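You operate a simulated robot arm through the tools that you are given. There is no shell and no other tool.

You are at the controls of a simulated robot arm. One attempt, no reset.

Task
Put things in order on the top of the grey table. At the end: the yellow cap from the top of the grey table is on the long yellow plate; the orange reflector block stands on top of the black rubber buffer; the little white sack (marked "FLOUR") stands where the little brown sack (marked "BRAN") stood; the white jar (marked "GREASE") stands where the little white sack stood; the little brown sack is on the brown carton (marked "SENSORS"); whatever was shut is shut again. Leave all else as you found it, and nothing knocked over.

It is judged by the outcome, as a careful person would: the job done as asked, and still so three seconds after it is handed in. It fails if anything else is knocked over, pushed out of place, dropped, spilled or broken. A push-on lid holds only when it is set on centred and level and pressed home; a screw cap is set on level and turned clockwise until tight.

Robot
A 6-joint arm with a two-finger parallel gripper, fixed in place. Base frame: the origin is on the floor under the middle of its stand, x ahead of it, y to its left, z up; the work surface is at about z = 90. Lengths are in cm, angles in rad, forces in N, time in s.
With the tool pointing down near the work surface it reaches from about 36 to 76 cm from the base axis. Its first joint turns from -1.152 to 1.152 rad. Payload 2.45 kg.
The tool frame sits at the grasp point between the pads (the TCP): z along the fingers, y along the line on which they close. The tips reach 2.4 cm beyond it. Largest opening 6.8 cm; finger width 1.7, thickness 1; the body of the gripper, 4 by 7 cm, starts 4.1 cm behind the TCP.
Orientation is that of the tool frame in the base frame, as a unit quaternion [x, y, z, w]. With the fingers straight down and closing along the base's y, the tool's x points along the base's -x, its y along +y and its z along -z.

Tools
- The arm moves only by the tool step_arm. Its argument "deltas" is a list of rows, each a list of 7 numbers: the shift along the tool's x, y, z in cm, then the turn, a rotation vector about the tool's x, y, z in rad, then the opening, from 0 (shut) to 1 (fully open). In form: [[dx, dy, dz, rx, ry, rz, gripper], ...]. A call has 1 to 20 rows; each row is the pose to reach, as a shift and turn from the pose commanded when the call began, along the tool's axes at that moment. Each row takes 0.2 s and may step no farther than 5 cm and 0.15 rad from the row before; otherwise, or with a gripper value out of range, the whole call is refused. A pose out of reach is approached as far as the arm can. The call stops where the force on the tool passes 40 N (or 10 N more than at its start, if that is more) or the arm is blocked; 0.2 s more then pass. Each finger travels about 10.8 cm/s and halts on what it meets, pressing with about 40 N; the grip force reading is that of the motor and also rises with nothing between the fingers. The clock runs only during rows and for 0.2 s after the last one: add rows that repeat a pose to give the fingers time. The reply holds the time, the measured pose of the TCP, the force on the tool along the base axes, the opening and the grip force, in the units named above and with some noise, with the torque about the TCP (base axes, N m) and any sound that the robot's microphone picked up.
- Cameras (640 x 400 px; columns grow to the right, rows downward): "scene" is fixed at [17.33, 43.06, 144.78]; the picture's right is [-0.63, -0.78, 0.00], its down [-0.56, 0.45, -0.70] and it looks along [0.54, -0.44, -0.72] (base axes); focal length 286 px, centre (320, 200). "wrist" rides on the gripper at [8.4, 1.1, -7.5] in the tool frame; the picture's right is [-0.13, 0.99, 0.00], its down [-0.60, -0.08, -0.79] and it looks along [-0.79, -0.10, 0.61] (tool axes); focal length 251 px, centre (320, 200). There is no depth. A picture from a camera that has moved, and an enlarged one, comes with that camera's place and axes in the base frame and with its lens.
- grab_frame(camera): a new picture of that camera. No time passes.
- zoom(camera, box): a new picture of the part [left, top, right, bottom] of that camera's present view, enlarged. No time passes.
- job_done(): hands the job in; it is judged then, once.

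Places have to be worked out from the pictures, the camera data and where the tool is seen. Open the gripper and draw the arm clear of the work before you hand the job in, unless the task says otherwise.

The tools are called by a JSON object that holds its "name" and its "arguments". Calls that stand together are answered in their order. step_arm: Moves the arm, as the interface text tells. Its arguments: {"type":"object","properties":{"deltas":{"type":"array","items":{"type":"array","items":{"type":"number"}}}},"required":["deltas"]} The other tools are called the same way: grab_frame (camera) takes a picture; zoom (camera, box) takes an enlarged picture of a part of a camera's view; job_done () hands the job in.

At the start:

```text
clock: 0.0
ee_pos: [43.4, -3.22, 117.09]
orientation: [0.0, 1.0, 0.0, 0.0]
contact_force: [0.0, -0.6, -0.2]
moment: [0.01, 0.01, 0.02]
gripper_width: 6.79
grip_force: 0.1
```

scene: 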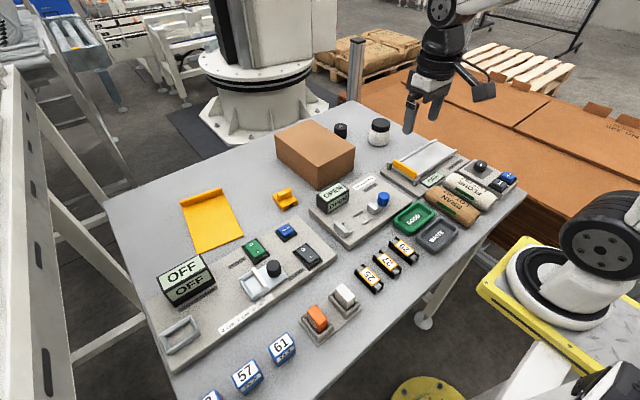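
wrist: 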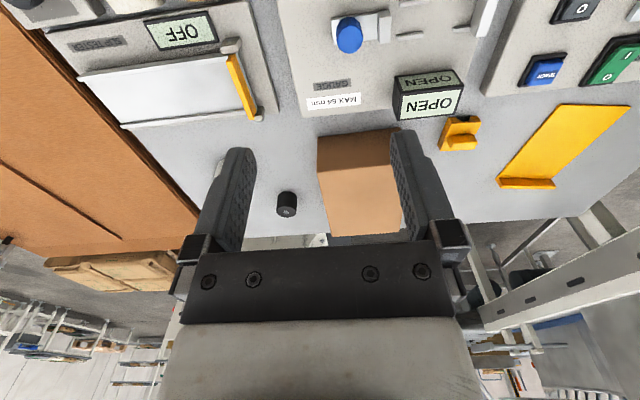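

I start by looking closely at the scene from both cameras to identify each object.

{"name": "zoom", "arguments": {"camera": "scene", "box": [360, 100, 540, 260]}}

{"name": "zoom", "arguments": {"camera": "scene", "box": [260, 100, 420, 220]}}

{"name": "zoom", "arguments": {"camera": "scene", "box": [140, 180, 340, 380]}}

{"name": "zoom", "arguments": {"camera": "scene", "box": [280, 200, 480, 360]}}

```text
2.50 times, centred on (450, 180) of scene
camera zoom: at [17.33, 43.06, 144.78], right [-0.63, -0.78, 0.0], down [-0.56, 0.45, -0.7], along [0.54, -0.44, -0.72], focal length 716 px, centre (-5, 250)
```

zoom: 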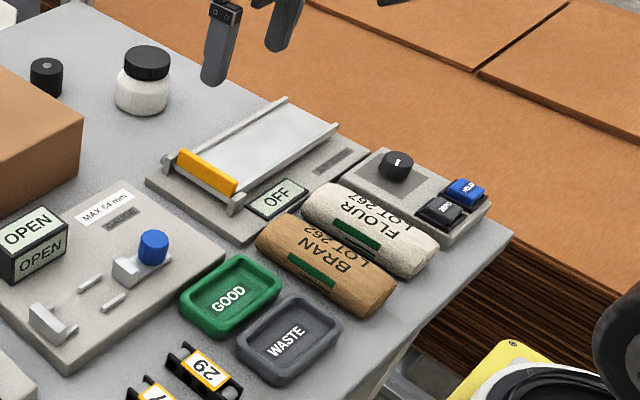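

```text
3.33 times, centred on (340, 160) of scene
camera zoom: at [17.33, 43.06, 144.78], right [-0.63, -0.78, 0.0], down [-0.56, 0.45, -0.7], along [0.54, -0.44, -0.72], focal length 954 px, centre (253, 333)
```

zoom: 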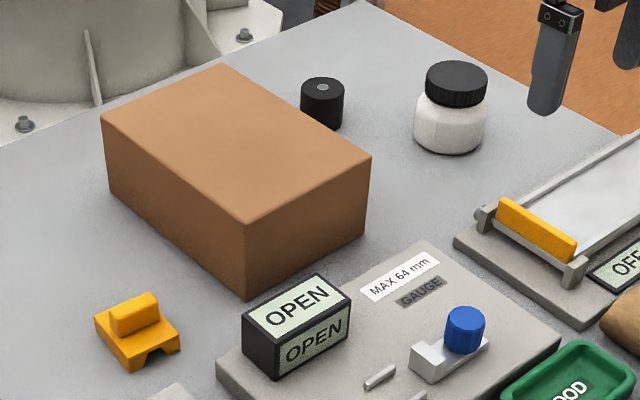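

```text
2.00 times, centred on (240, 280) of scene
camera zoom: at [17.33, 43.06, 144.78], right [-0.63, -0.78, 0.0], down [-0.56, 0.45, -0.7], along [0.54, -0.44, -0.72], focal length 572 px, centre (480, 40)
```

zoom: 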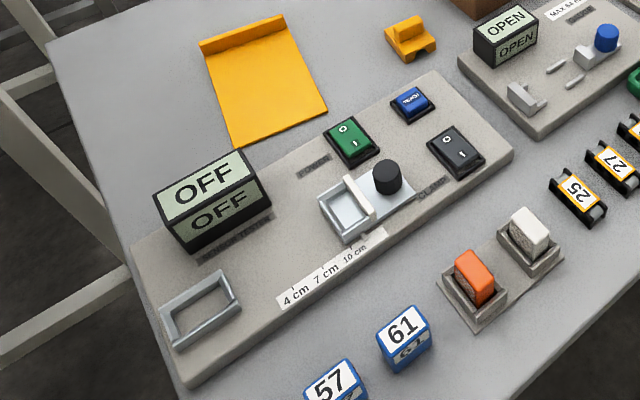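

```text
2.50 times, centred on (380, 280) of scene
camera zoom: at [17.33, 43.06, 144.78], right [-0.63, -0.78, 0.0], down [-0.56, 0.45, -0.7], along [0.54, -0.44, -0.72], focal length 716 px, centre (170, 0)
```

zoom: 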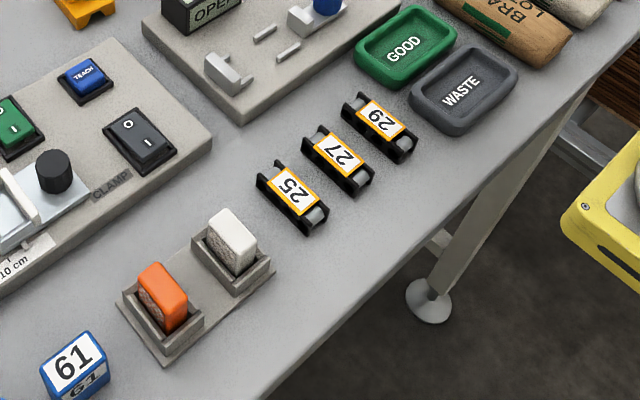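

The scene camera shows the sacks at about (34,-20) and (34,-12), the jar near (67,-23), the buffer near (78,-15), the cap near (63,18), and the orange block near (34,30). I'll enlarge the wrist view from here to check the far objects.

{"name": "zoom", "arguments": {"camera": "wrist", "box": [230, 80, 430, 240]}}

{"name": "zoom", "arguments": {"camera": "wrist", "box": [420, 60, 640, 220]}}

{"name": "zoom", "arguments": {"camera": "scene", "box": [380, 150, 460, 210]}}

{"name": "zoom", "arguments": {"camera": "scene", "box": [440, 150, 530, 230]}}

{"name": "zoom", "arguments": {"camera": "scene", "box": [290, 280, 370, 350]}}

```text
2.50 times, centred on (330, 160) of wrist
camera zoom: at [34.97, -2.12, 124.82], right [0.13, 0.99, 0.0], down [0.6, -0.08, 0.79], along [0.79, -0.1, -0.61], focal length 629 px, centre (295, 300)
```

zoom: 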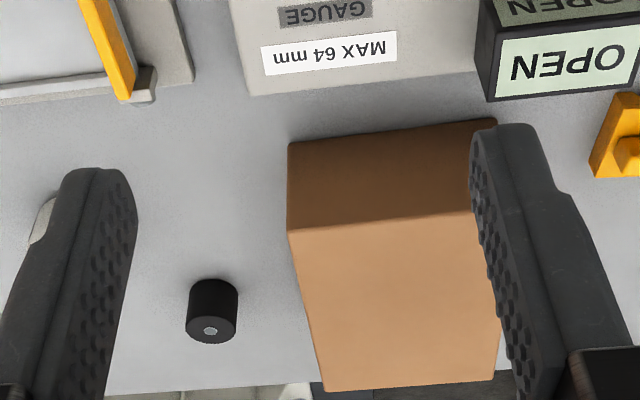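

```text
2.50 times, centred on (530, 140) of wrist
camera zoom: at [34.97, -2.12, 124.82], right [0.13, 0.99, 0.0], down [0.6, -0.08, 0.79], along [0.79, -0.1, -0.61], focal length 629 px, centre (-205, 350)
```

zoom: 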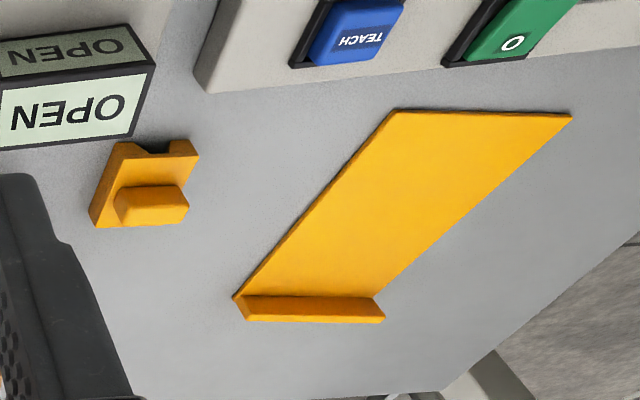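

```text
6.67 times, centred on (420, 180) of scene
camera zoom: at [17.33, 43.06, 144.78], right [-0.63, -0.78, 0.0], down [-0.56, 0.45, -0.7], along [0.54, -0.44, -0.72], focal length 1908 px, centre (-347, 333)
```

zoom: 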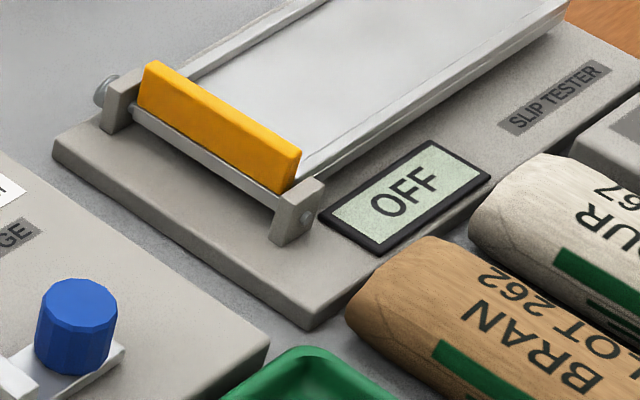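

```text
5.00 times, centred on (485, 190) of scene
camera zoom: at [17.33, 43.06, 144.78], right [-0.63, -0.78, 0.0], down [-0.56, 0.45, -0.7], along [0.54, -0.44, -0.72], focal length 1431 px, centre (-505, 250)
```

zoom: 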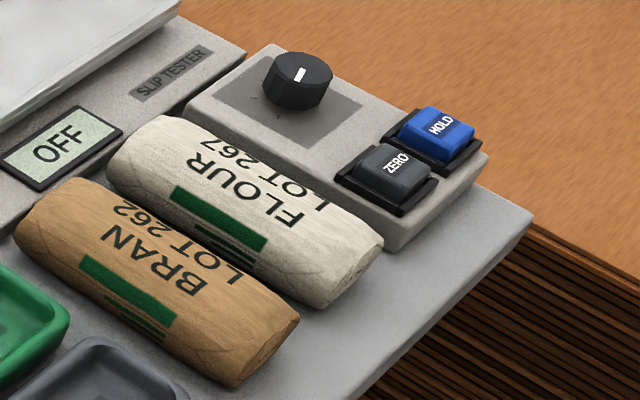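

```text
5.71 times, centred on (330, 315) of scene
camera zoom: at [17.33, 43.06, 144.78], right [-0.63, -0.78, 0.0], down [-0.56, 0.45, -0.7], along [0.54, -0.44, -0.72], focal length 1636 px, centre (263, -457)
```

zoom: 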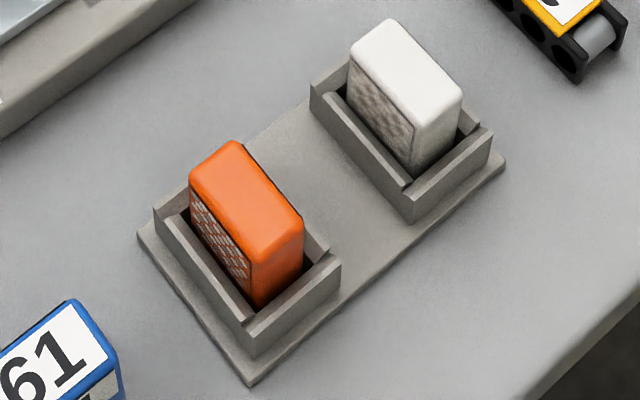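

Nothing is closer than about 98 cm in height, so I can move freely at this height. I turn the wrist so its camera looks along -y and view the sacks from above.

{"name": "step_arm", "arguments": {"deltas": [[0.3, -0.2, 0.2, 0, 0, 0.14, 1], [0.6, -0.4, 0.4, 0, 0, 0.28, 1], [0.9, -0.6, 0.6, 0, 0, 0.42, 1], [1.2, -0.8, 0.8, 0, 0, 0.56, 1], [1.5, -1.0, 1.0, 0, 0, 0.7, 1], [1.8, -1.2, 1.2, 0, 0, 0.84, 1], [2.1, -1.4, 1.4, 0, 0, 0.98, 1], [2.4, -1.6, 1.6, 0, 0, 1.12, 1], [2.7, -1.8, 1.8, 0, 0, 1.26, 1], [3.0, -1.8, 2.0, 0, 0, 1.4, 1], [3.4, -1.8, 2.0, 0, 0, 1.54, 1], [3.4, -1.8, 2.0, 0, 0, 1.5708, 1]]}}

{"name": "grab_frame", "arguments": {"camera": "wrist"}}

```text
clock: 2.6
ee_pos: [40.11, -4.98, 115.11]
orientation: [0.708, 0.706, 0.0, 0.0]
contact_force: [0.6, 0.0, 0.0]
moment: [-0.02, 0.02, -0.02]
gripper_width: 6.82
grip_force: 0.0
```

```text
taken
camera wrist: at [41.09, 3.39, 122.78], right [0.99, -0.13, 0.0], down [-0.08, -0.6, 0.79], along [-0.1, -0.79, -0.61], focal length 251 px, centre (320, 200)
```

wrist: 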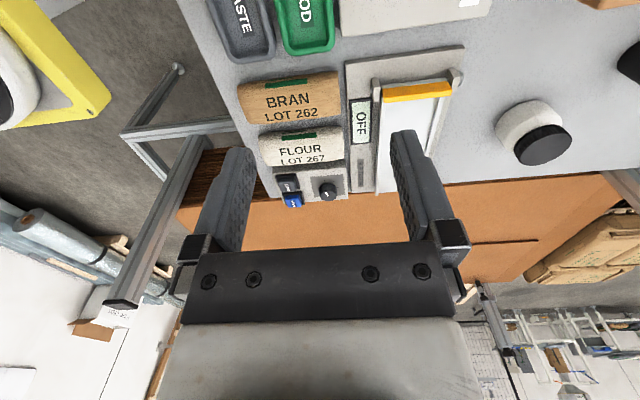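

The wrist view now shows both sacks clearly; I enlarge it to measure them.

{"name": "zoom", "arguments": {"camera": "wrist", "box": [220, 40, 380, 210]}}

{"name": "zoom", "arguments": {"camera": "wrist", "box": [460, 60, 620, 180]}}

```text
2.35 times, centred on (300, 125) of wrist
camera zoom: at [41.09, 3.39, 122.78], right [0.99, -0.13, 0.0], down [-0.08, -0.6, 0.79], along [-0.1, -0.79, -0.61], focal length 592 px, centre (367, 376)
```

zoom: 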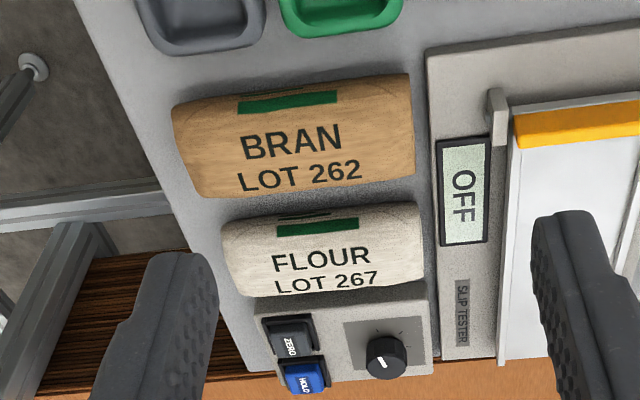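

```text
3.33 times, centred on (540, 120) of wrist
camera zoom: at [41.09, 3.39, 122.78], right [0.99, -0.13, 0.0], down [-0.08, -0.6, 0.79], along [-0.1, -0.79, -0.61], focal length 838 px, centre (-413, 467)
```

zoom: 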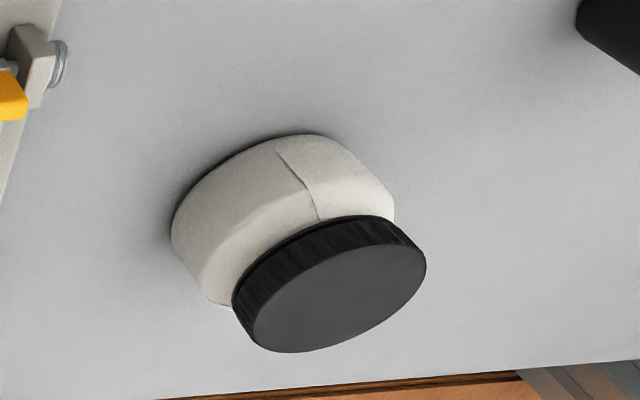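

BRAN appears centred near (35.3,-13.8) and FLOUR near (35.3,-21.9), each about 5 cm thick with a 2–3 cm gap. I lower the camera for a closer measurement.

{"name": "step_arm", "arguments": {"deltas": [[-0.3, -1, 3, 0, 0, 0, 1], [-0.6, -2, 6, 0, 0, 0, 1], [-1, -3, 9, 0, 0, 0, 1], [-1, -3, 11, 0, 0, 0, 1], [-1, -3, 11, 0, 0, 0, 1]]}}

{"name": "grab_frame", "arguments": {"camera": "wrist"}}

{"name": "zoom", "arguments": {"camera": "wrist", "box": [220, 60, 420, 260]}}

```text
clock: 3.8
ee_pos: [36.98, -6.09, 104.11]
orientation: [0.707, 0.707, 0.0, 0.0]
contact_force: [-0.1, 0.4, 0.1]
moment: [-0.02, -0.01, -0.01]
gripper_width: 6.79
grip_force: 0.1
```

```text
taken
camera wrist: at [38.05, 2.29, 111.84], right [0.99, -0.13, 0.0], down [-0.08, -0.6, 0.79], along [-0.1, -0.79, -0.61], focal length 251 px, centre (320, 200)
```

wrist: 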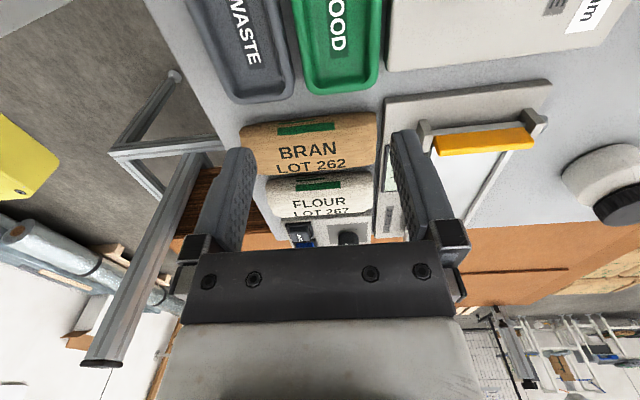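

```text
2.00 times, centred on (320, 160) of wrist
camera zoom: at [38.05, 2.29, 111.84], right [0.99, -0.13, 0.0], down [-0.08, -0.6, 0.79], along [-0.1, -0.79, -0.61], focal length 503 px, centre (320, 280)
```

zoom: 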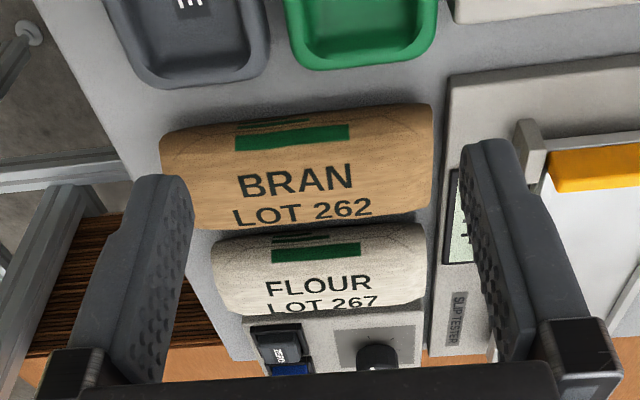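

Triangulating the two views puts BRAN at about (34.9,-13.9) and FLOUR at about (34.9,-22.0), both lying parallel to x and roughly 5.2 cm thick. I go above BRAN with the fingers closing along y, at a safe height.

{"name": "step_arm", "arguments": {"deltas": [[-0.66, -0.175, 0.1, 0, 0, -0.131, 1], [-1.32, -0.35, 0.2, 0, 0, -0.262, 1], [-1.98, -0.525, 0.3, 0, 0, -0.393, 1], [-2.64, -0.7, 0.4, 0, 0, -0.524, 1], [-3.3, -0.875, 0.5, 0, 0, -0.655, 1], [-3.96, -1.05, 0.6, 0, 0, -0.785, 1], [-4.62, -1.225, 0.7, 0, 0, -0.916, 1], [-5.28, -1.4, 0.8, 0, 0, -1.047, 1], [-5.94, -1.575, 0.9, 0, 0, -1.178, 1], [-6.6, -1.75, 1.0, 0, 0, -1.309, 1], [-7.26, -1.925, 1.1, 0, 0, -1.44, 0.92], [-7.93, -2.1, 2.0, 0, 0, -1.5708, 0.92], [-7.93, -2.1, 2.0, 0, 0, -1.5708, 0.92]]}}

{"name": "grab_frame", "arguments": {"camera": "wrist"}}

{"name": "grab_frame", "arguments": {"camera": "scene"}}

```text
clock: 6.6
ee_pos: [34.9, -14.08, 102.14]
orientation: [-0.001, 1.0, 0.001, 0.0]
contact_force: [-0.6, -0.4, -0.4]
moment: [0.03, -0.01, -0.03]
gripper_width: 6.27
grip_force: 0.0
```

```text
taken
camera wrist: at [26.45, -12.93, 109.77], right [0.13, 0.99, 0.0], down [0.6, -0.08, 0.79], along [0.79, -0.1, -0.61], focal length 251 px, centre (320, 200)
```

wrist: 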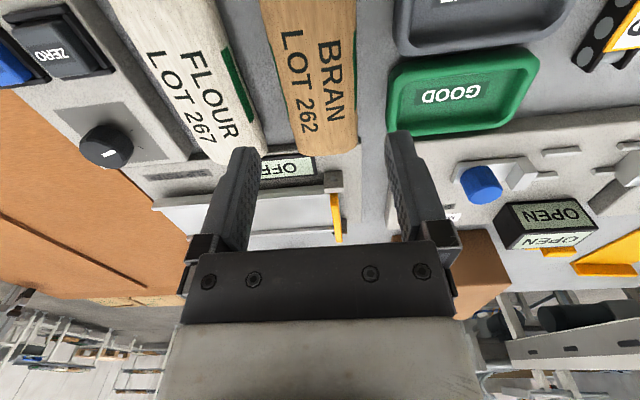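

```text
taken
```

scene: 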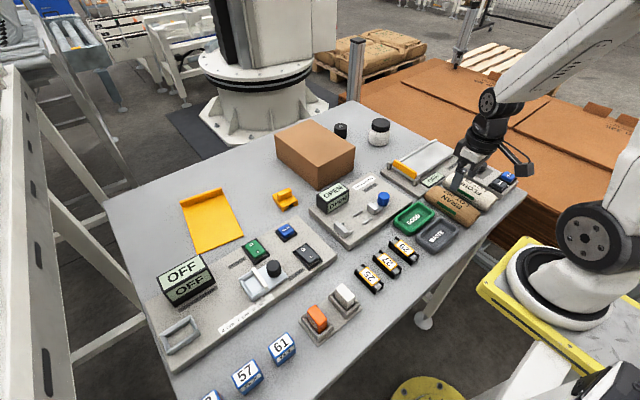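

From the base side BRAN's far end spans y of about -16.9 to -11.5 (centre about -14.1) and FLOUR's about -25.0 to -19.5. I check the finger clearance in an enlarged view before going down.

{"name": "zoom", "arguments": {"camera": "wrist", "box": [180, 0, 480, 190]}}

{"name": "zoom", "arguments": {"camera": "scene", "box": [420, 140, 530, 230]}}

```text
2.11 times, centred on (330, 95) of wrist
camera zoom: at [26.45, -12.93, 109.77], right [0.13, 0.99, 0.0], down [0.6, -0.08, 0.79], along [0.79, -0.1, -0.61], focal length 529 px, centre (299, 421)
```

zoom: 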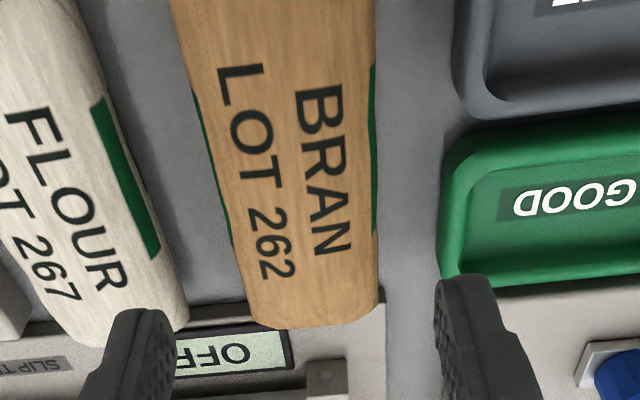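

```text
4.44 times, centred on (475, 185) of scene
camera zoom: at [17.33, 43.06, 144.78], right [-0.63, -0.78, 0.0], down [-0.56, 0.45, -0.7], along [0.54, -0.44, -0.72], focal length 1272 px, centre (-369, 267)
```

zoom: 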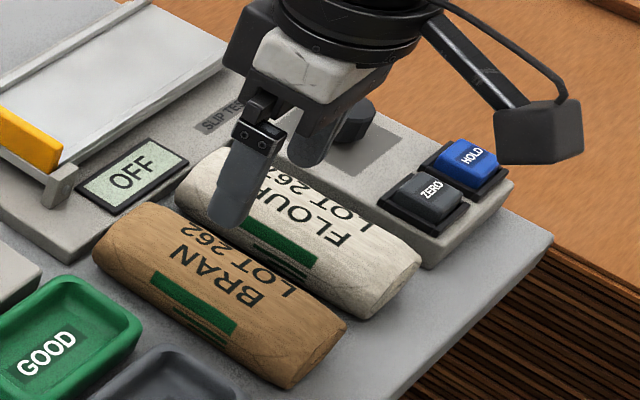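

BRAN's centre is about 0.2 cm to the -y side of the tool, with trays at y about -9.1 and FLOUR's edge at -19.6, so the fingers fit at this opening. I shift slightly and descend around BRAN.

{"name": "step_arm", "arguments": {"deltas": [[0, -0.2, 1.5, 0, 0, 0, 0.92], [0, -0.2, 3.0, 0, 0, 0, 0.92], [0, -0.2, 4.5, 0, 0, 0, 0.92], [0, -0.2, 5.5, 0, 0, 0, 0.92], [0, -0.2, 6.5, 0, 0, 0, 0.92], [0, -0.2, 7.5, 0, 0, 0, 0.92], [0, -0.2, 8.3, 0, 0, 0, 0.92], [0, -0.2, 8.8, 0, 0, 0, 0.92]]}}

{"name": "zoom", "arguments": {"camera": "wrist", "box": [180, 0, 480, 190]}}

{"name": "zoom", "arguments": {"camera": "scene", "box": [420, 140, 530, 230]}}

```text
clock: 8.4
ee_pos: [34.88, -14.21, 93.41]
orientation: [0.0, 1.0, 0.0, 0.0]
contact_force: [-0.6, 1.5, 0.0]
moment: [0.0, 0.01, -0.01]
gripper_width: 6.27
grip_force: 0.1
```

```text
2.11 times, centred on (330, 95) of wrist
camera zoom: at [26.4, -13.1, 101.02], right [0.13, 0.99, 0.0], down [0.6, -0.08, 0.79], along [0.79, -0.1, -0.61], focal length 529 px, centre (299, 421)
```

zoom: 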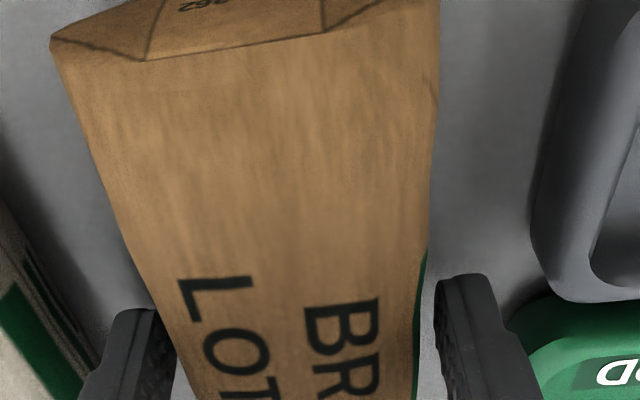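

```text
4.44 times, centred on (475, 185) of scene
camera zoom: at [17.33, 43.06, 144.78], right [-0.63, -0.78, 0.0], down [-0.56, 0.45, -0.7], along [0.54, -0.44, -0.72], focal length 1272 px, centre (-369, 267)
```

zoom: 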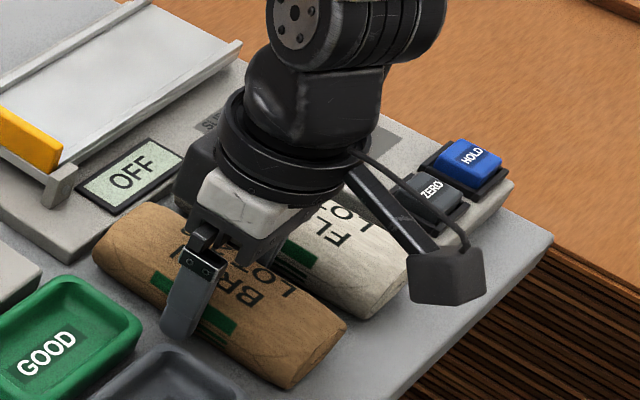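

The fingers straddle BRAN with clearance on both sides. I close the gripper.

{"name": "step_arm", "arguments": {"deltas": [[0, 0, 0, 0, 0, 0, 0.7], [0, 0, 0, 0, 0, 0, 0.4], [0, 0, 0, 0, 0, 0, 0.2], [0, 0, 0, 0, 0, 0, 0.2]]}}

```text
clock: 9.4
ee_pos: [34.81, -14.24, 93.31]
orientation: [0.0, 1.0, -0.001, 0.0]
contact_force: [0.5, 0.2, 0.9]
moment: [0.01, 0.02, -0.01]
gripper_width: 5.46
grip_force: 39.8
```

BRAN is held at a width of 5.46 cm. I lift it straight up slowly and check that nothing else moved.

{"name": "step_arm", "arguments": {"deltas": [[0, 0, -0.5, 0, 0, 0, 0.2], [0, 0, -1.5, 0, 0, 0, 0.2], [0, 0, -3, 0, 0, 0, 0.2], [0, 0, -5, 0, 0, 0, 0.2], [0, 0, -7.5, 0, 0, 0, 0.2], [0, 0, -10, 0, 0, 0, 0.2], [0, 0, -13, 0, 0, 0, 0.2], [0, 0, -16, 0, 0, 0, 0.2], [0, 0, -16, 0, 0, 0, 0.2]]}}

{"name": "grab_frame", "arguments": {"camera": "scene"}}

{"name": "grab_frame", "arguments": {"camera": "wrist"}}

```text
clock: 11.4
ee_pos: [34.94, -14.26, 109.38]
orientation: [0.0, 1.0, 0.0, 0.001]
contact_force: [0.1, 0.3, -0.9]
moment: [-0.03, -0.01, 0.01]
gripper_width: 1.34
grip_force: 0.1
```

```text
taken
```

scene: 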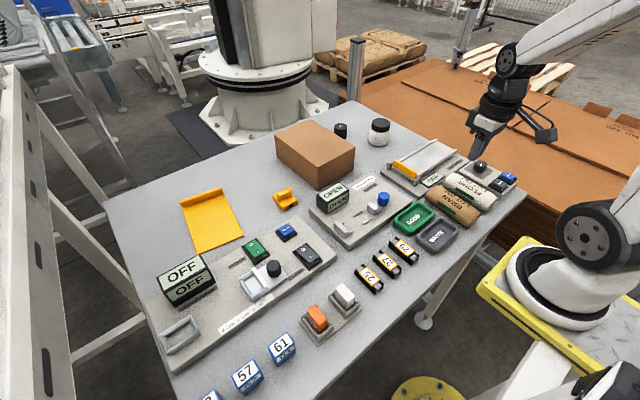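

```text
taken
camera wrist: at [26.51, -13.09, 117.03], right [0.13, 0.99, 0.0], down [0.6, -0.08, 0.79], along [0.79, -0.1, -0.61], focal length 251 px, centre (320, 200)
```

wrist: 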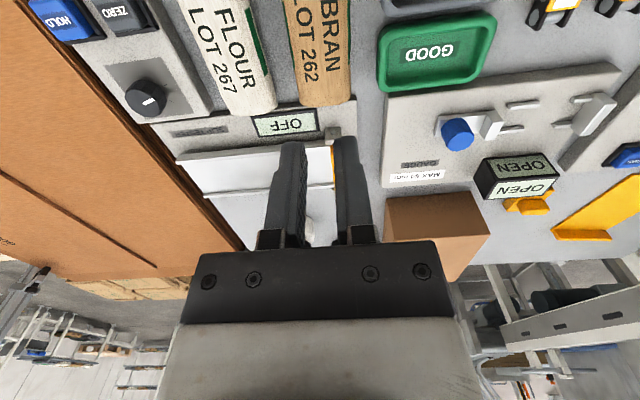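

The fingers came up empty: the sack slipped out of the grip. I look closely at whether BRAN moved and at its shape.

{"name": "zoom", "arguments": {"camera": "scene", "box": [440, 150, 530, 230]}}

{"name": "zoom", "arguments": {"camera": "wrist", "box": [170, 0, 410, 150]}}

{"name": "zoom", "arguments": {"camera": "scene", "box": [450, 60, 570, 160]}}

```text
5.00 times, centred on (485, 190) of scene
camera zoom: at [17.33, 43.06, 144.78], right [-0.63, -0.78, 0.0], down [-0.56, 0.45, -0.7], along [0.54, -0.44, -0.72], focal length 1431 px, centre (-505, 250)
```

zoom: 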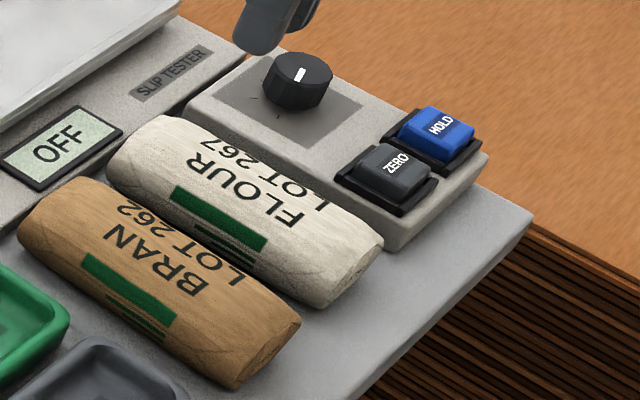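

```text
2.67 times, centred on (290, 75) of wrist
camera zoom: at [26.51, -13.09, 117.03], right [0.13, 0.99, 0.0], down [0.6, -0.08, 0.79], along [0.79, -0.1, -0.61], focal length 670 px, centre (400, 533)
```

zoom: 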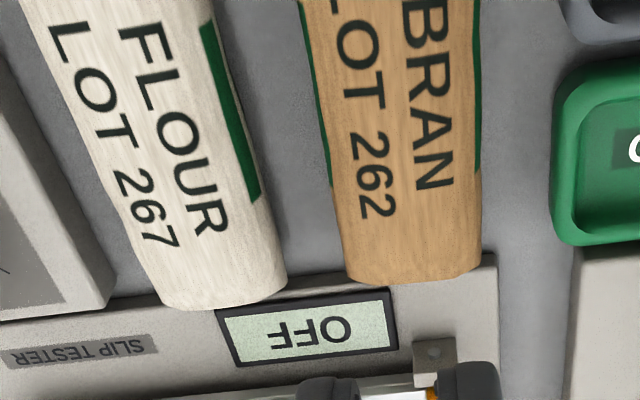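

```text
4.00 times, centred on (510, 110) of scene
camera zoom: at [17.33, 43.06, 144.78], right [-0.63, -0.78, 0.0], down [-0.56, 0.45, -0.7], along [0.54, -0.44, -0.72], focal length 1145 px, centre (-440, 560)
```

zoom: 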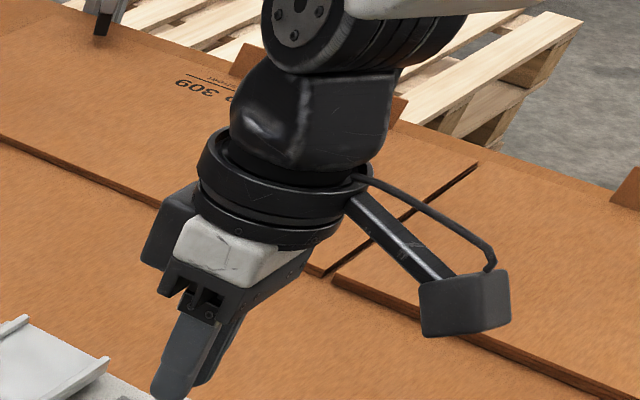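

BRAN is essentially where it was (under 0.2 cm of shift). The grip was probably above its widest line, so I reopen and go down lower, to TCP z about 92.7, watching the force.

{"name": "step_arm", "arguments": {"deltas": [[0, 0, 1, 0, 0, 0, 0.92], [0, 0, 4, 0, 0, 0, 0.92], [0, 0, 8, 0, 0, 0, 0.92], [0, 0, 11, 0, 0, 0, 0.92], [0, 0, 13, 0, 0, 0, 0.92], [0, 0, 14.5, 0, 0, 0, 0.92], [0, 0, 15.5, 0, 0, 0, 0.92], [0, 0, 16.2, 0, 0, 0, 0.92], [0, 0, 16.5, 0, 0, 0, 0.92], [0, 0, 16.6, 0, 0, 0, 0.92]]}}

{"name": "grab_frame", "arguments": {"camera": "wrist"}}

{"name": "zoom", "arguments": {"camera": "scene", "box": [420, 140, 530, 230]}}

```text
clock: 13.6
ee_pos: [34.98, -14.22, 92.74]
orientation: [0.0, 1.0, 0.0, 0.0]
contact_force: [-0.7, 0.6, -0.2]
moment: [-0.03, 0.03, 0.01]
gripper_width: 6.23
grip_force: 0.0
```

```text
taken
camera wrist: at [26.49, -13.02, 100.33], right [0.13, 0.99, 0.0], down [0.6, -0.08, 0.79], along [0.79, -0.1, -0.61], focal length 251 px, centre (320, 200)
```

wrist: 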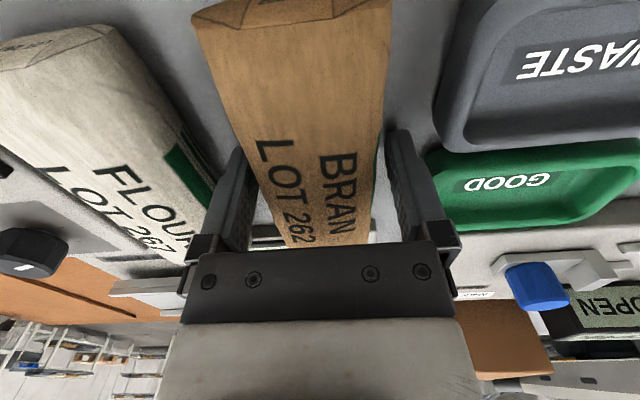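

```text
4.44 times, centred on (475, 185) of scene
camera zoom: at [17.33, 43.06, 144.78], right [-0.63, -0.78, 0.0], down [-0.56, 0.45, -0.7], along [0.54, -0.44, -0.72], focal length 1272 px, centre (-369, 267)
```

zoom: 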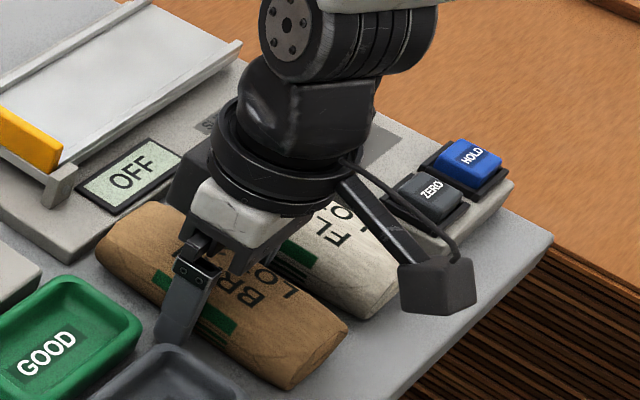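

No contact yet at TCP z 92.7. I close here and then lift only half a centimetre to test the hold.

{"name": "step_arm", "arguments": {"deltas": [[0, 0, 0, 0, 0, 0, 0.7], [0, 0, 0, 0, 0, 0, 0.4], [0, 0, 0, 0, 0, 0, 0.1], [0, 0, 0, 0, 0, 0, 0], [0, 0, 0, 0, 0, 0, 0], [0, 0, 0, 0, 0, 0, 0]]}}

{"name": "step_arm", "arguments": {"deltas": [[0, 0, -0.1, 0, 0, 0, 0], [0, 0, -0.2, 0, 0, 0, 0], [0, 0, -0.3, 0, 0, 0, 0], [0, 0, -0.4, 0, 0, 0, 0], [0, 0, -0.5, 0, 0, 0, 0]]}}

```text
clock: 15.0
ee_pos: [35.0, -14.16, 92.63]
orientation: [0.0, 1.0, 0.0, -0.001]
contact_force: [-0.4, -0.1, -0.1]
moment: [-0.04, 0.02, 0.04]
gripper_width: 5.47
grip_force: 40.0
```

```text
clock: 16.2
ee_pos: [35.01, -14.17, 93.26]
orientation: [0.0, 1.0, 0.0, 0.0]
contact_force: [0.2, 0.8, -1.9]
moment: [0.0, -0.02, 0.01]
gripper_width: 5.49
grip_force: 39.4
```

The width holds at 5.5 cm with a small downward load. I lift a further centimetre slowly and look.

{"name": "step_arm", "arguments": {"deltas": [[0, 0, -0.1, 0, 0, 0, 0], [0, 0, -0.3, 0, 0, 0, 0], [0, 0, -0.5, 0, 0, 0, 0], [0, 0, -0.7, 0, 0, 0, 0], [0, 0, -0.9, 0, 0, 0, 0], [0, 0, -1.1, 0, 0, 0, 0]]}}

{"name": "zoom", "arguments": {"camera": "scene", "box": [420, 140, 530, 230]}}

{"name": "grab_frame", "arguments": {"camera": "wrist"}}

```text
clock: 17.6
ee_pos: [34.91, -14.16, 94.39]
orientation: [0.0, 1.0, 0.0, -0.001]
contact_force: [-0.7, -0.7, -1.6]
moment: [0.04, 0.03, 0.01]
gripper_width: 5.46
grip_force: 40.1
```

```text
4.44 times, centred on (475, 185) of scene
camera zoom: at [17.33, 43.06, 144.78], right [-0.63, -0.78, 0.0], down [-0.56, 0.45, -0.7], along [0.54, -0.44, -0.72], focal length 1272 px, centre (-369, 267)
```

zoom: 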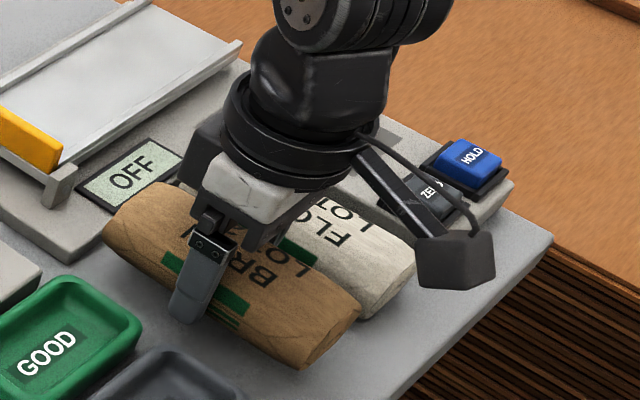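

```text
taken
camera wrist: at [26.46, -13.11, 102.03], right [0.13, 0.99, 0.0], down [0.6, -0.08, 0.79], along [0.79, -0.1, -0.61], focal length 251 px, centre (320, 200)
```

wrist: 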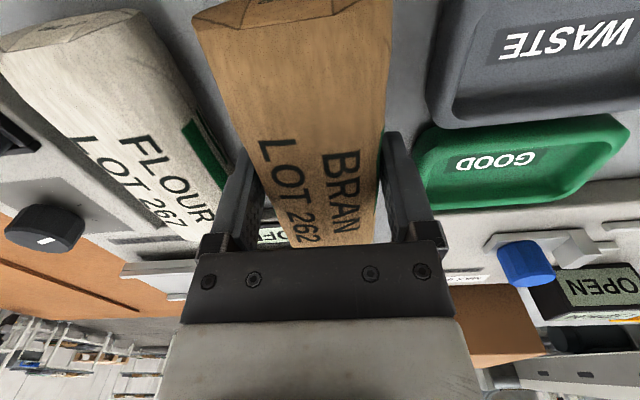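

BRAN is lifted level and held. I continue up with a gentle ramp.

{"name": "step_arm", "arguments": {"deltas": [[0, 0, -0.2, 0, 0, 0, 0], [0, 0, -0.6, 0, 0, 0, 0], [0, 0, -1.1, 0, 0, 0, 0], [0, 0, -1.7, 0, 0, 0, 0], [0, 0, -2.4, 0, 0, 0, 0], [0, 0, -3.2, 0, 0, 0, 0], [0, 0, -4.1, 0, 0, 0, 0], [0, 0, -5.1, 0, 0, 0, 0], [0, 0, -6.1, 0, 0, 0, 0], [0, 0, -7.1, 0, 0, 0, 0], [0, 0, -8.1, 0, 0, 0, 0], [0, 0, -9.1, 0, 0, 0, 0], [0, 0, -10.1, 0, 0, 0, 0], [0, 0, -11.1, 0, 0, 0, 0], [0, 0, -12.1, 0, 0, 0, 0], [0, 0, -13.0, 0, 0, 0, 0], [0, 0, -13.7, 0, 0, 0, 0], [0, 0, -14, 0, 0, 0, 0]]}}

{"name": "grab_frame", "arguments": {"camera": "scene"}}

{"name": "grab_frame", "arguments": {"camera": "wrist"}}

```text
clock: 21.4
ee_pos: [34.99, -14.24, 108.16]
orientation: [0.0, 1.0, 0.0, 0.001]
contact_force: [-0.3, 0.2, -2.0]
moment: [-0.02, -0.01, 0.01]
gripper_width: 5.46
grip_force: 39.7
```

```text
taken
```

scene: 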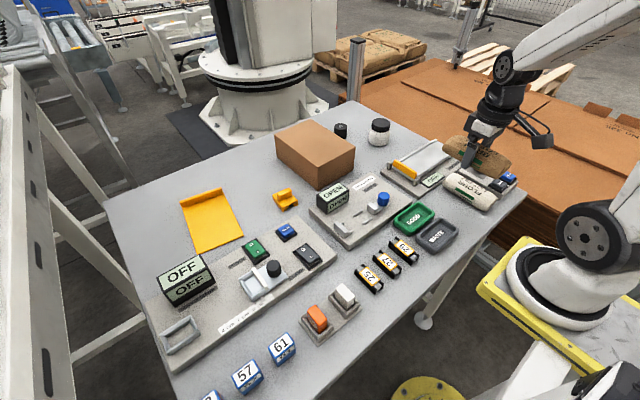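

```text
taken
camera wrist: at [26.49, -13.01, 115.99], right [0.13, 0.99, 0.0], down [0.6, -0.08, 0.79], along [0.79, -0.1, -0.61], focal length 251 px, centre (320, 200)
```

wrist: 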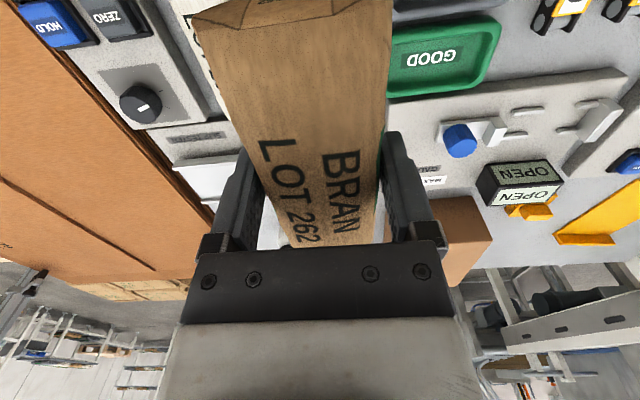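

BRAN is held steady. I carry it at constant height and heading to above the carton, target (70.5, 0.9).

{"name": "step_arm", "arguments": {"deltas": [[-0.356, 0.15, 0, 0, 0, 0, 0], [-1.068, 0.45, 0, 0, 0, 0, 0], [-2.136, 0.9, 0, 0, 0, 0, 0], [-3.56, 1.505, 0, 0, 0, 0, 0], [-5.34, 2.26, 0, 0, 0, 0, 0], [-7.476, 3.16, 0, 0, 0, 0, 0], [-9.79, 4.14, 0, 0, 0, 0, 0], [-12.1, 5.117, 0, 0, 0, 0, 0], [-14.6, 6.17, 0, 0, 0, 0, 0], [-17.09, 7.22, 0, 0, 0, 0, 0], [-19.58, 8.28, 0, 0, 0, 0, 0], [-22.07, 9.33, 0, 0, 0, 0, 0], [-24.56, 10.38, 0, 0, 0, 0, 0], [-26.88, 11.36, 0, 0, 0, 0, 0], [-29.01, 12.27, 0, 0, 0, 0, 0], [-30.97, 13.09, 0, 0, 0, 0, 0], [-32.57, 13.77, 0, 0, 0, 0, 0], [-34.0, 14.37, 0, 0, 0, 0, 0], [-35.07, 14.82, 0, 0, 0, 0, 0], [-35.6, 15.05, 0, 0, 0, 0, 0]]}}

{"name": "grab_frame", "arguments": {"camera": "scene"}}

{"name": "grab_frame", "arguments": {"camera": "wrist"}}

```text
clock: 25.6
ee_pos: [70.69, 0.92, 108.31]
orientation: [0.0, 1.0, 0.001, 0.0]
contact_force: [0.5, 0.8, -1.7]
moment: [-0.02, -0.01, -0.02]
gripper_width: 5.46
grip_force: 40.3
```

```text
taken
```

scene: 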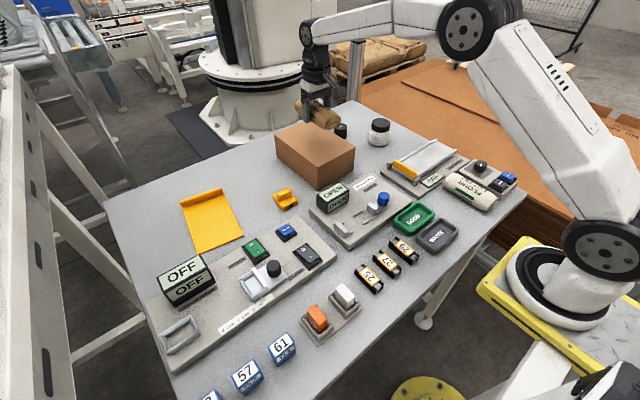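

```text
taken
camera wrist: at [62.13, 1.99, 115.96], right [0.13, 0.99, 0.0], down [0.6, -0.08, 0.79], along [0.79, -0.1, -0.61], focal length 251 px, centre (320, 200)
```

wrist: 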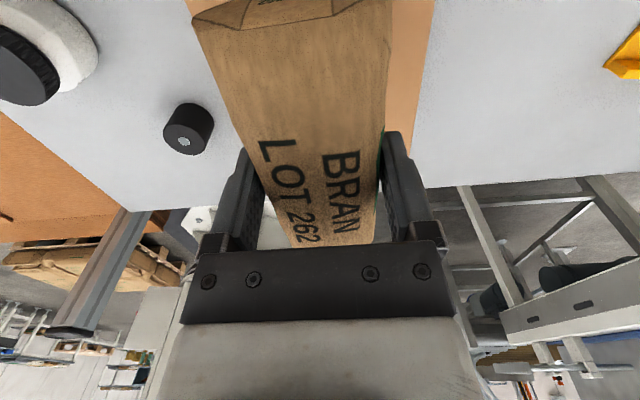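

BRAN is above the carton. This is also a good view of the buffer, so I enlarge both regions before lowering.

{"name": "zoom", "arguments": {"camera": "wrist", "box": [130, 70, 260, 170]}}

{"name": "zoom", "arguments": {"camera": "scene", "box": [265, 70, 375, 190]}}

{"name": "zoom", "arguments": {"camera": "wrist", "box": [0, 0, 160, 120]}}

```text
4.00 times, centred on (195, 120) of wrist
camera zoom: at [62.13, 1.99, 115.96], right [0.13, 0.99, 0.0], down [0.6, -0.08, 0.79], along [0.79, -0.1, -0.61], focal length 1006 px, centre (820, 520)
```

zoom: 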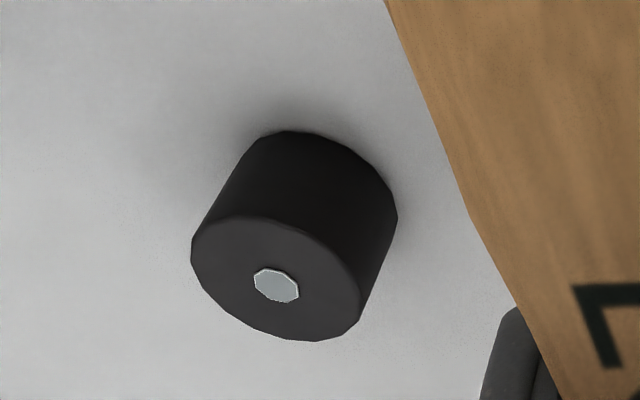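

```text
3.33 times, centred on (320, 130) of scene
camera zoom: at [17.33, 43.06, 144.78], right [-0.63, -0.78, 0.0], down [-0.56, 0.45, -0.7], along [0.54, -0.44, -0.72], focal length 954 px, centre (320, 433)
```

zoom: 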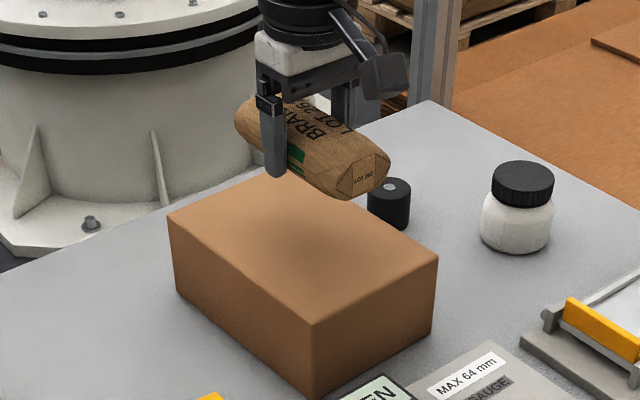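

```text
3.33 times, centred on (80, 60) of wrist
camera zoom: at [62.13, 1.99, 115.96], right [0.13, 0.99, 0.0], down [0.6, -0.08, 0.79], along [0.79, -0.1, -0.61], focal length 838 px, centre (1120, 667)
```

zoom: 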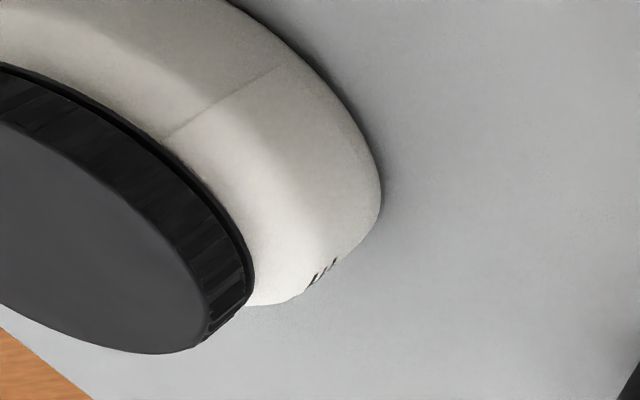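

The buffer seems to be at about (77,-14) with its top near z 95, diameter about 4.4 cm. I lower BRAN over the carton, whose top is near z 98.3, stopping just above the expected contact at TCP z 101.

{"name": "step_arm", "arguments": {"deltas": [[0, 0, 0.3, 0, 0, 0, 0], [0, 0, 0.8, 0, 0, 0, 0], [0, 0, 1.6, 0, 0, 0, 0], [0, 0, 2.5, 0, 0, 0, 0], [0, 0, 3.4, 0, 0, 0, 0], [0, 0, 4.3, 0, 0, 0, 0], [0, 0, 5.2, 0, 0, 0, 0], [0, 0, 5.9, 0, 0, 0, 0], [0, 0, 6.3, 0, 0, 0, 0], [0, 0, 6.5, 0, 0, 0, 0], [0, 0, 6.6, 0, 0, 0, 0], [0, 0, 6.6, 0, 0, 0, 0]]}}

{"name": "zoom", "arguments": {"camera": "scene", "box": [265, 70, 375, 190]}}

```text
clock: 28.2
ee_pos: [70.6, 0.85, 101.7]
orientation: [0.0, 1.0, 0.0, 0.0]
contact_force: [1.1, 0.0, -2.7]
moment: [0.02, 0.01, 0.03]
gripper_width: 5.47
grip_force: 39.8
```

```text
3.33 times, centred on (320, 130) of scene
camera zoom: at [17.33, 43.06, 144.78], right [-0.63, -0.78, 0.0], down [-0.56, 0.45, -0.7], along [0.54, -0.44, -0.72], focal length 954 px, centre (320, 433)
```

zoom: 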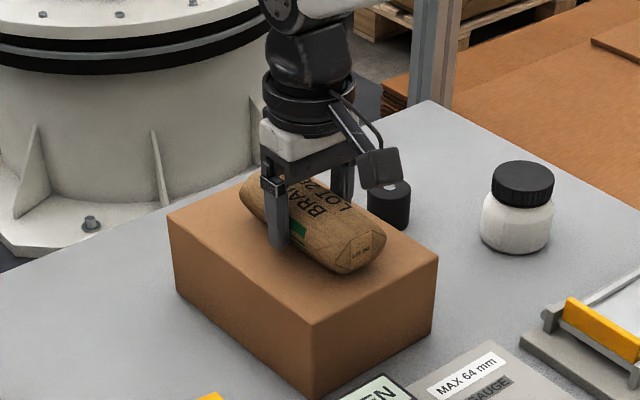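

Still no contact (only the sack's own weight). I lower in 0.1 cm steps and watch the vertical force.

{"name": "step_arm", "arguments": {"deltas": [[0, 0, 0.1, 0, 0, 0, 0], [0, 0, 0.2, 0, 0, 0, 0], [0, 0, 0.3, 0, 0, 0, 0], [0, 0, 0.4, 0, 0, 0, 0], [0, 0, 0.4, 0, 0, 0, 0]]}}

```text
clock: 29.4
ee_pos: [70.58, 0.93, 101.41]
orientation: [0.0, 1.0, 0.0, 0.0]
contact_force: [0.0, 0.0, -1.7]
moment: [0.0, -0.01, -0.05]
gripper_width: 5.47
grip_force: 40.1
```

{"name": "step_arm", "arguments": {"deltas": [[0, 0, 0.1, 0, 0, 0, 0], [0, 0, 0.2, 0, 0, 0, 0], [0, 0, 0.3, 0, 0, 0, 0], [0, 0, 0.3, 0, 0, 0, 0]]}}

```text
clock: 30.4
ee_pos: [70.6, 0.82, 101.21]
orientation: [-0.001, 1.0, 0.0, 0.001]
contact_force: [-3.6, 0.8, 9.8]
moment: [0.06, 0.35, -0.02]
gripper_width: 5.48
grip_force: 39.9
```

Contact with the carton is felt (about +10 N) at exactly the predicted height. I ease the pressure off slightly and open the fingers gently.

{"name": "step_arm", "arguments": {"deltas": [[0, 0, -0.15, 0, 0, 0, 0], [0, 0, -0.15, 0, 0, 0, 0.75], [0, 0, -0.15, 0, 0, 0, 0.85], [0, 0, -0.15, 0, 0, 0, 0.93], [0, 0, -0.15, 0, 0, 0, 1]]}}

{"name": "zoom", "arguments": {"camera": "scene", "box": [265, 70, 375, 190]}}

{"name": "grab_frame", "arguments": {"camera": "wrist"}}

```text
clock: 31.6
ee_pos: [70.48, 0.84, 101.21]
orientation: [0.0, 1.0, -0.001, 0.001]
contact_force: [0.4, -0.4, 0.3]
moment: [0.0, 0.01, -0.01]
gripper_width: 6.83
grip_force: 0.0
```

```text
3.33 times, centred on (320, 130) of scene
camera zoom: at [17.33, 43.06, 144.78], right [-0.63, -0.78, 0.0], down [-0.56, 0.45, -0.7], along [0.54, -0.44, -0.72], focal length 954 px, centre (320, 433)
```

zoom: 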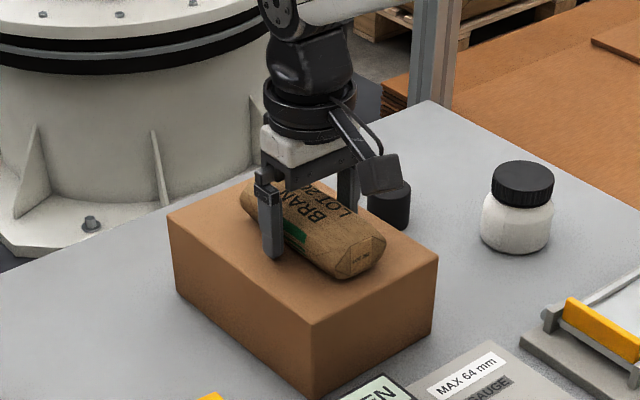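

```text
taken
camera wrist: at [62.03, 1.99, 108.87], right [0.13, 0.99, 0.0], down [0.6, -0.08, 0.79], along [0.79, -0.1, -0.61], focal length 251 px, centre (320, 200)
```

wrist: 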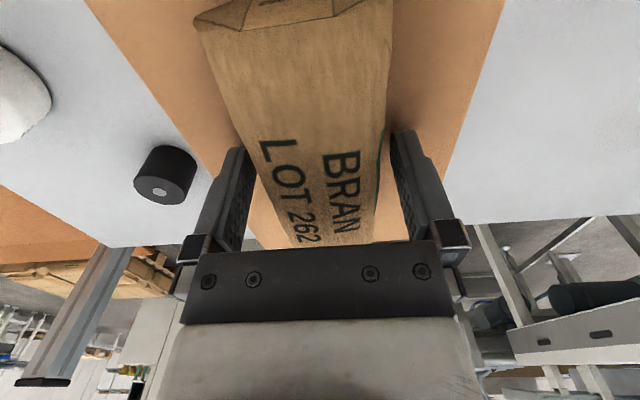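

BRAN rests on the carton, released and stable. I lift straight up clear of it and go back above FLOUR.

{"name": "step_arm", "arguments": {"deltas": [[0, 0, -0.5, 0, 0, 0, 1], [0, 0, -1.5, 0, 0, 0, 1], [0, 0, -3, 0, 0, 0, 1], [0, 0, -5, 0, 0, 0, 1], [0, 0, -7, 0, 0, 0, 1], [0, 0, -9, 0, 0, 0, 1]]}}

{"name": "grab_frame", "arguments": {"camera": "wrist"}}

{"name": "zoom", "arguments": {"camera": "scene", "box": [440, 150, 530, 230]}}

```text
clock: 33.0
ee_pos: [70.65, 0.84, 110.36]
orientation: [-0.001, 1.0, 0.0, 0.0]
contact_force: [0.7, -0.4, 0.2]
moment: [-0.02, 0.02, 0.0]
gripper_width: 6.78
grip_force: 0.1
```

```text
taken
camera wrist: at [62.18, 2.0, 117.89], right [0.13, 0.99, 0.0], down [0.6, -0.08, 0.79], along [0.79, -0.1, -0.61], focal length 251 px, centre (320, 200)
```

wrist: 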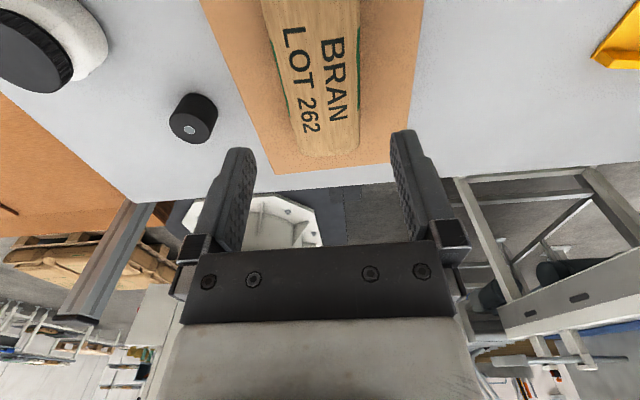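

```text
5.00 times, centred on (485, 190) of scene
camera zoom: at [17.33, 43.06, 144.78], right [-0.63, -0.78, 0.0], down [-0.56, 0.45, -0.7], along [0.54, -0.44, -0.72], focal length 1431 px, centre (-505, 250)
```

zoom: 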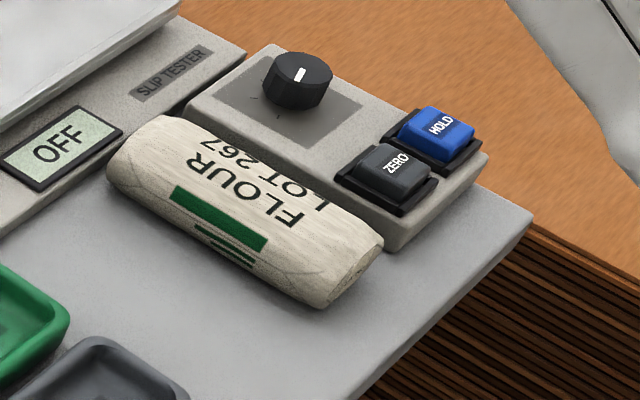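

FLOUR is undisturbed and BRAN's old spot is free. I travel to above FLOUR at (34.9,-22.2).

{"name": "step_arm", "arguments": {"deltas": [[1.07, -0.69, 0, 0, 0, 0, 1], [2.85, -1.85, 0, 0, 0, 0, 1], [5.34, -3.47, 0, 0, 0, 0, 1], [8.54, -5.54, 0, 0, 0, 0, 1], [11.75, -7.62, 0, 0, 0, 0, 1], [14.95, -9.7, 0, 0, 0, 0, 1], [18.16, -11.78, 0, 0, 0, 0, 1], [21.36, -13.86, 0, 0, 0, 0, 1], [24.56, -15.94, 0.5, 0, 0, 0, 1], [27.77, -18.02, 1.5, 0, 0, 0, 1], [30.62, -19.87, 2.5, 0, 0, 0, 0.95], [33.11, -21.48, 3.5, 0, 0, 0, 0.93], [34.89, -22.64, 4.1, 0, 0, 0, 0.92], [35.6, -23.1, 4.1, 0, 0, 0, 0.92], [35.6, -23.1, 4.1, 0, 0, 0, 0.92]]}}

{"name": "zoom", "arguments": {"camera": "wrist", "box": [180, 0, 480, 190]}}

{"name": "grab_frame", "arguments": {"camera": "wrist"}}

```text
clock: 36.2
ee_pos: [34.83, -21.98, 106.25]
orientation: [-0.001, 1.0, 0.0, 0.0]
contact_force: [-0.4, -0.4, -0.2]
moment: [0.03, 0.03, 0.04]
gripper_width: 6.26
grip_force: 0.1
```

```text
2.11 times, centred on (330, 95) of wrist
camera zoom: at [26.36, -20.95, 113.93], right [0.13, 0.99, 0.0], down [0.6, -0.08, 0.79], along [0.79, -0.1, -0.61], focal length 529 px, centre (299, 421)
```

zoom: 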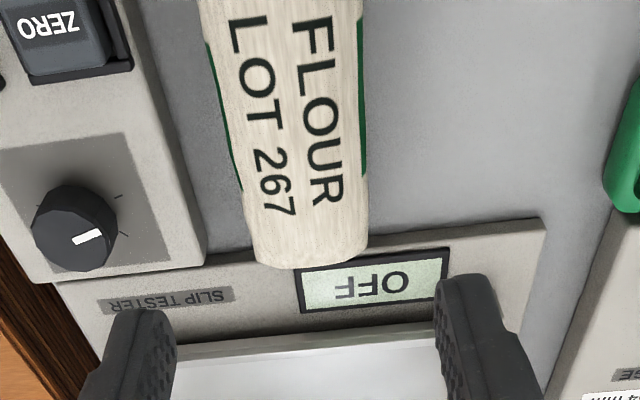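

```text
taken
camera wrist: at [26.36, -20.95, 113.93], right [0.13, 0.99, 0.0], down [0.6, -0.08, 0.79], along [0.79, -0.1, -0.61], focal length 251 px, centre (320, 200)
```

wrist: 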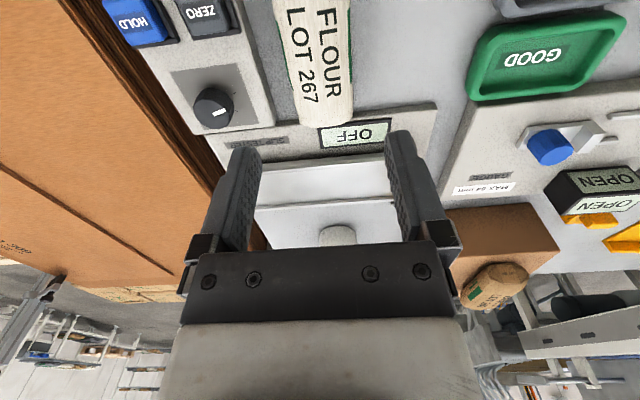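

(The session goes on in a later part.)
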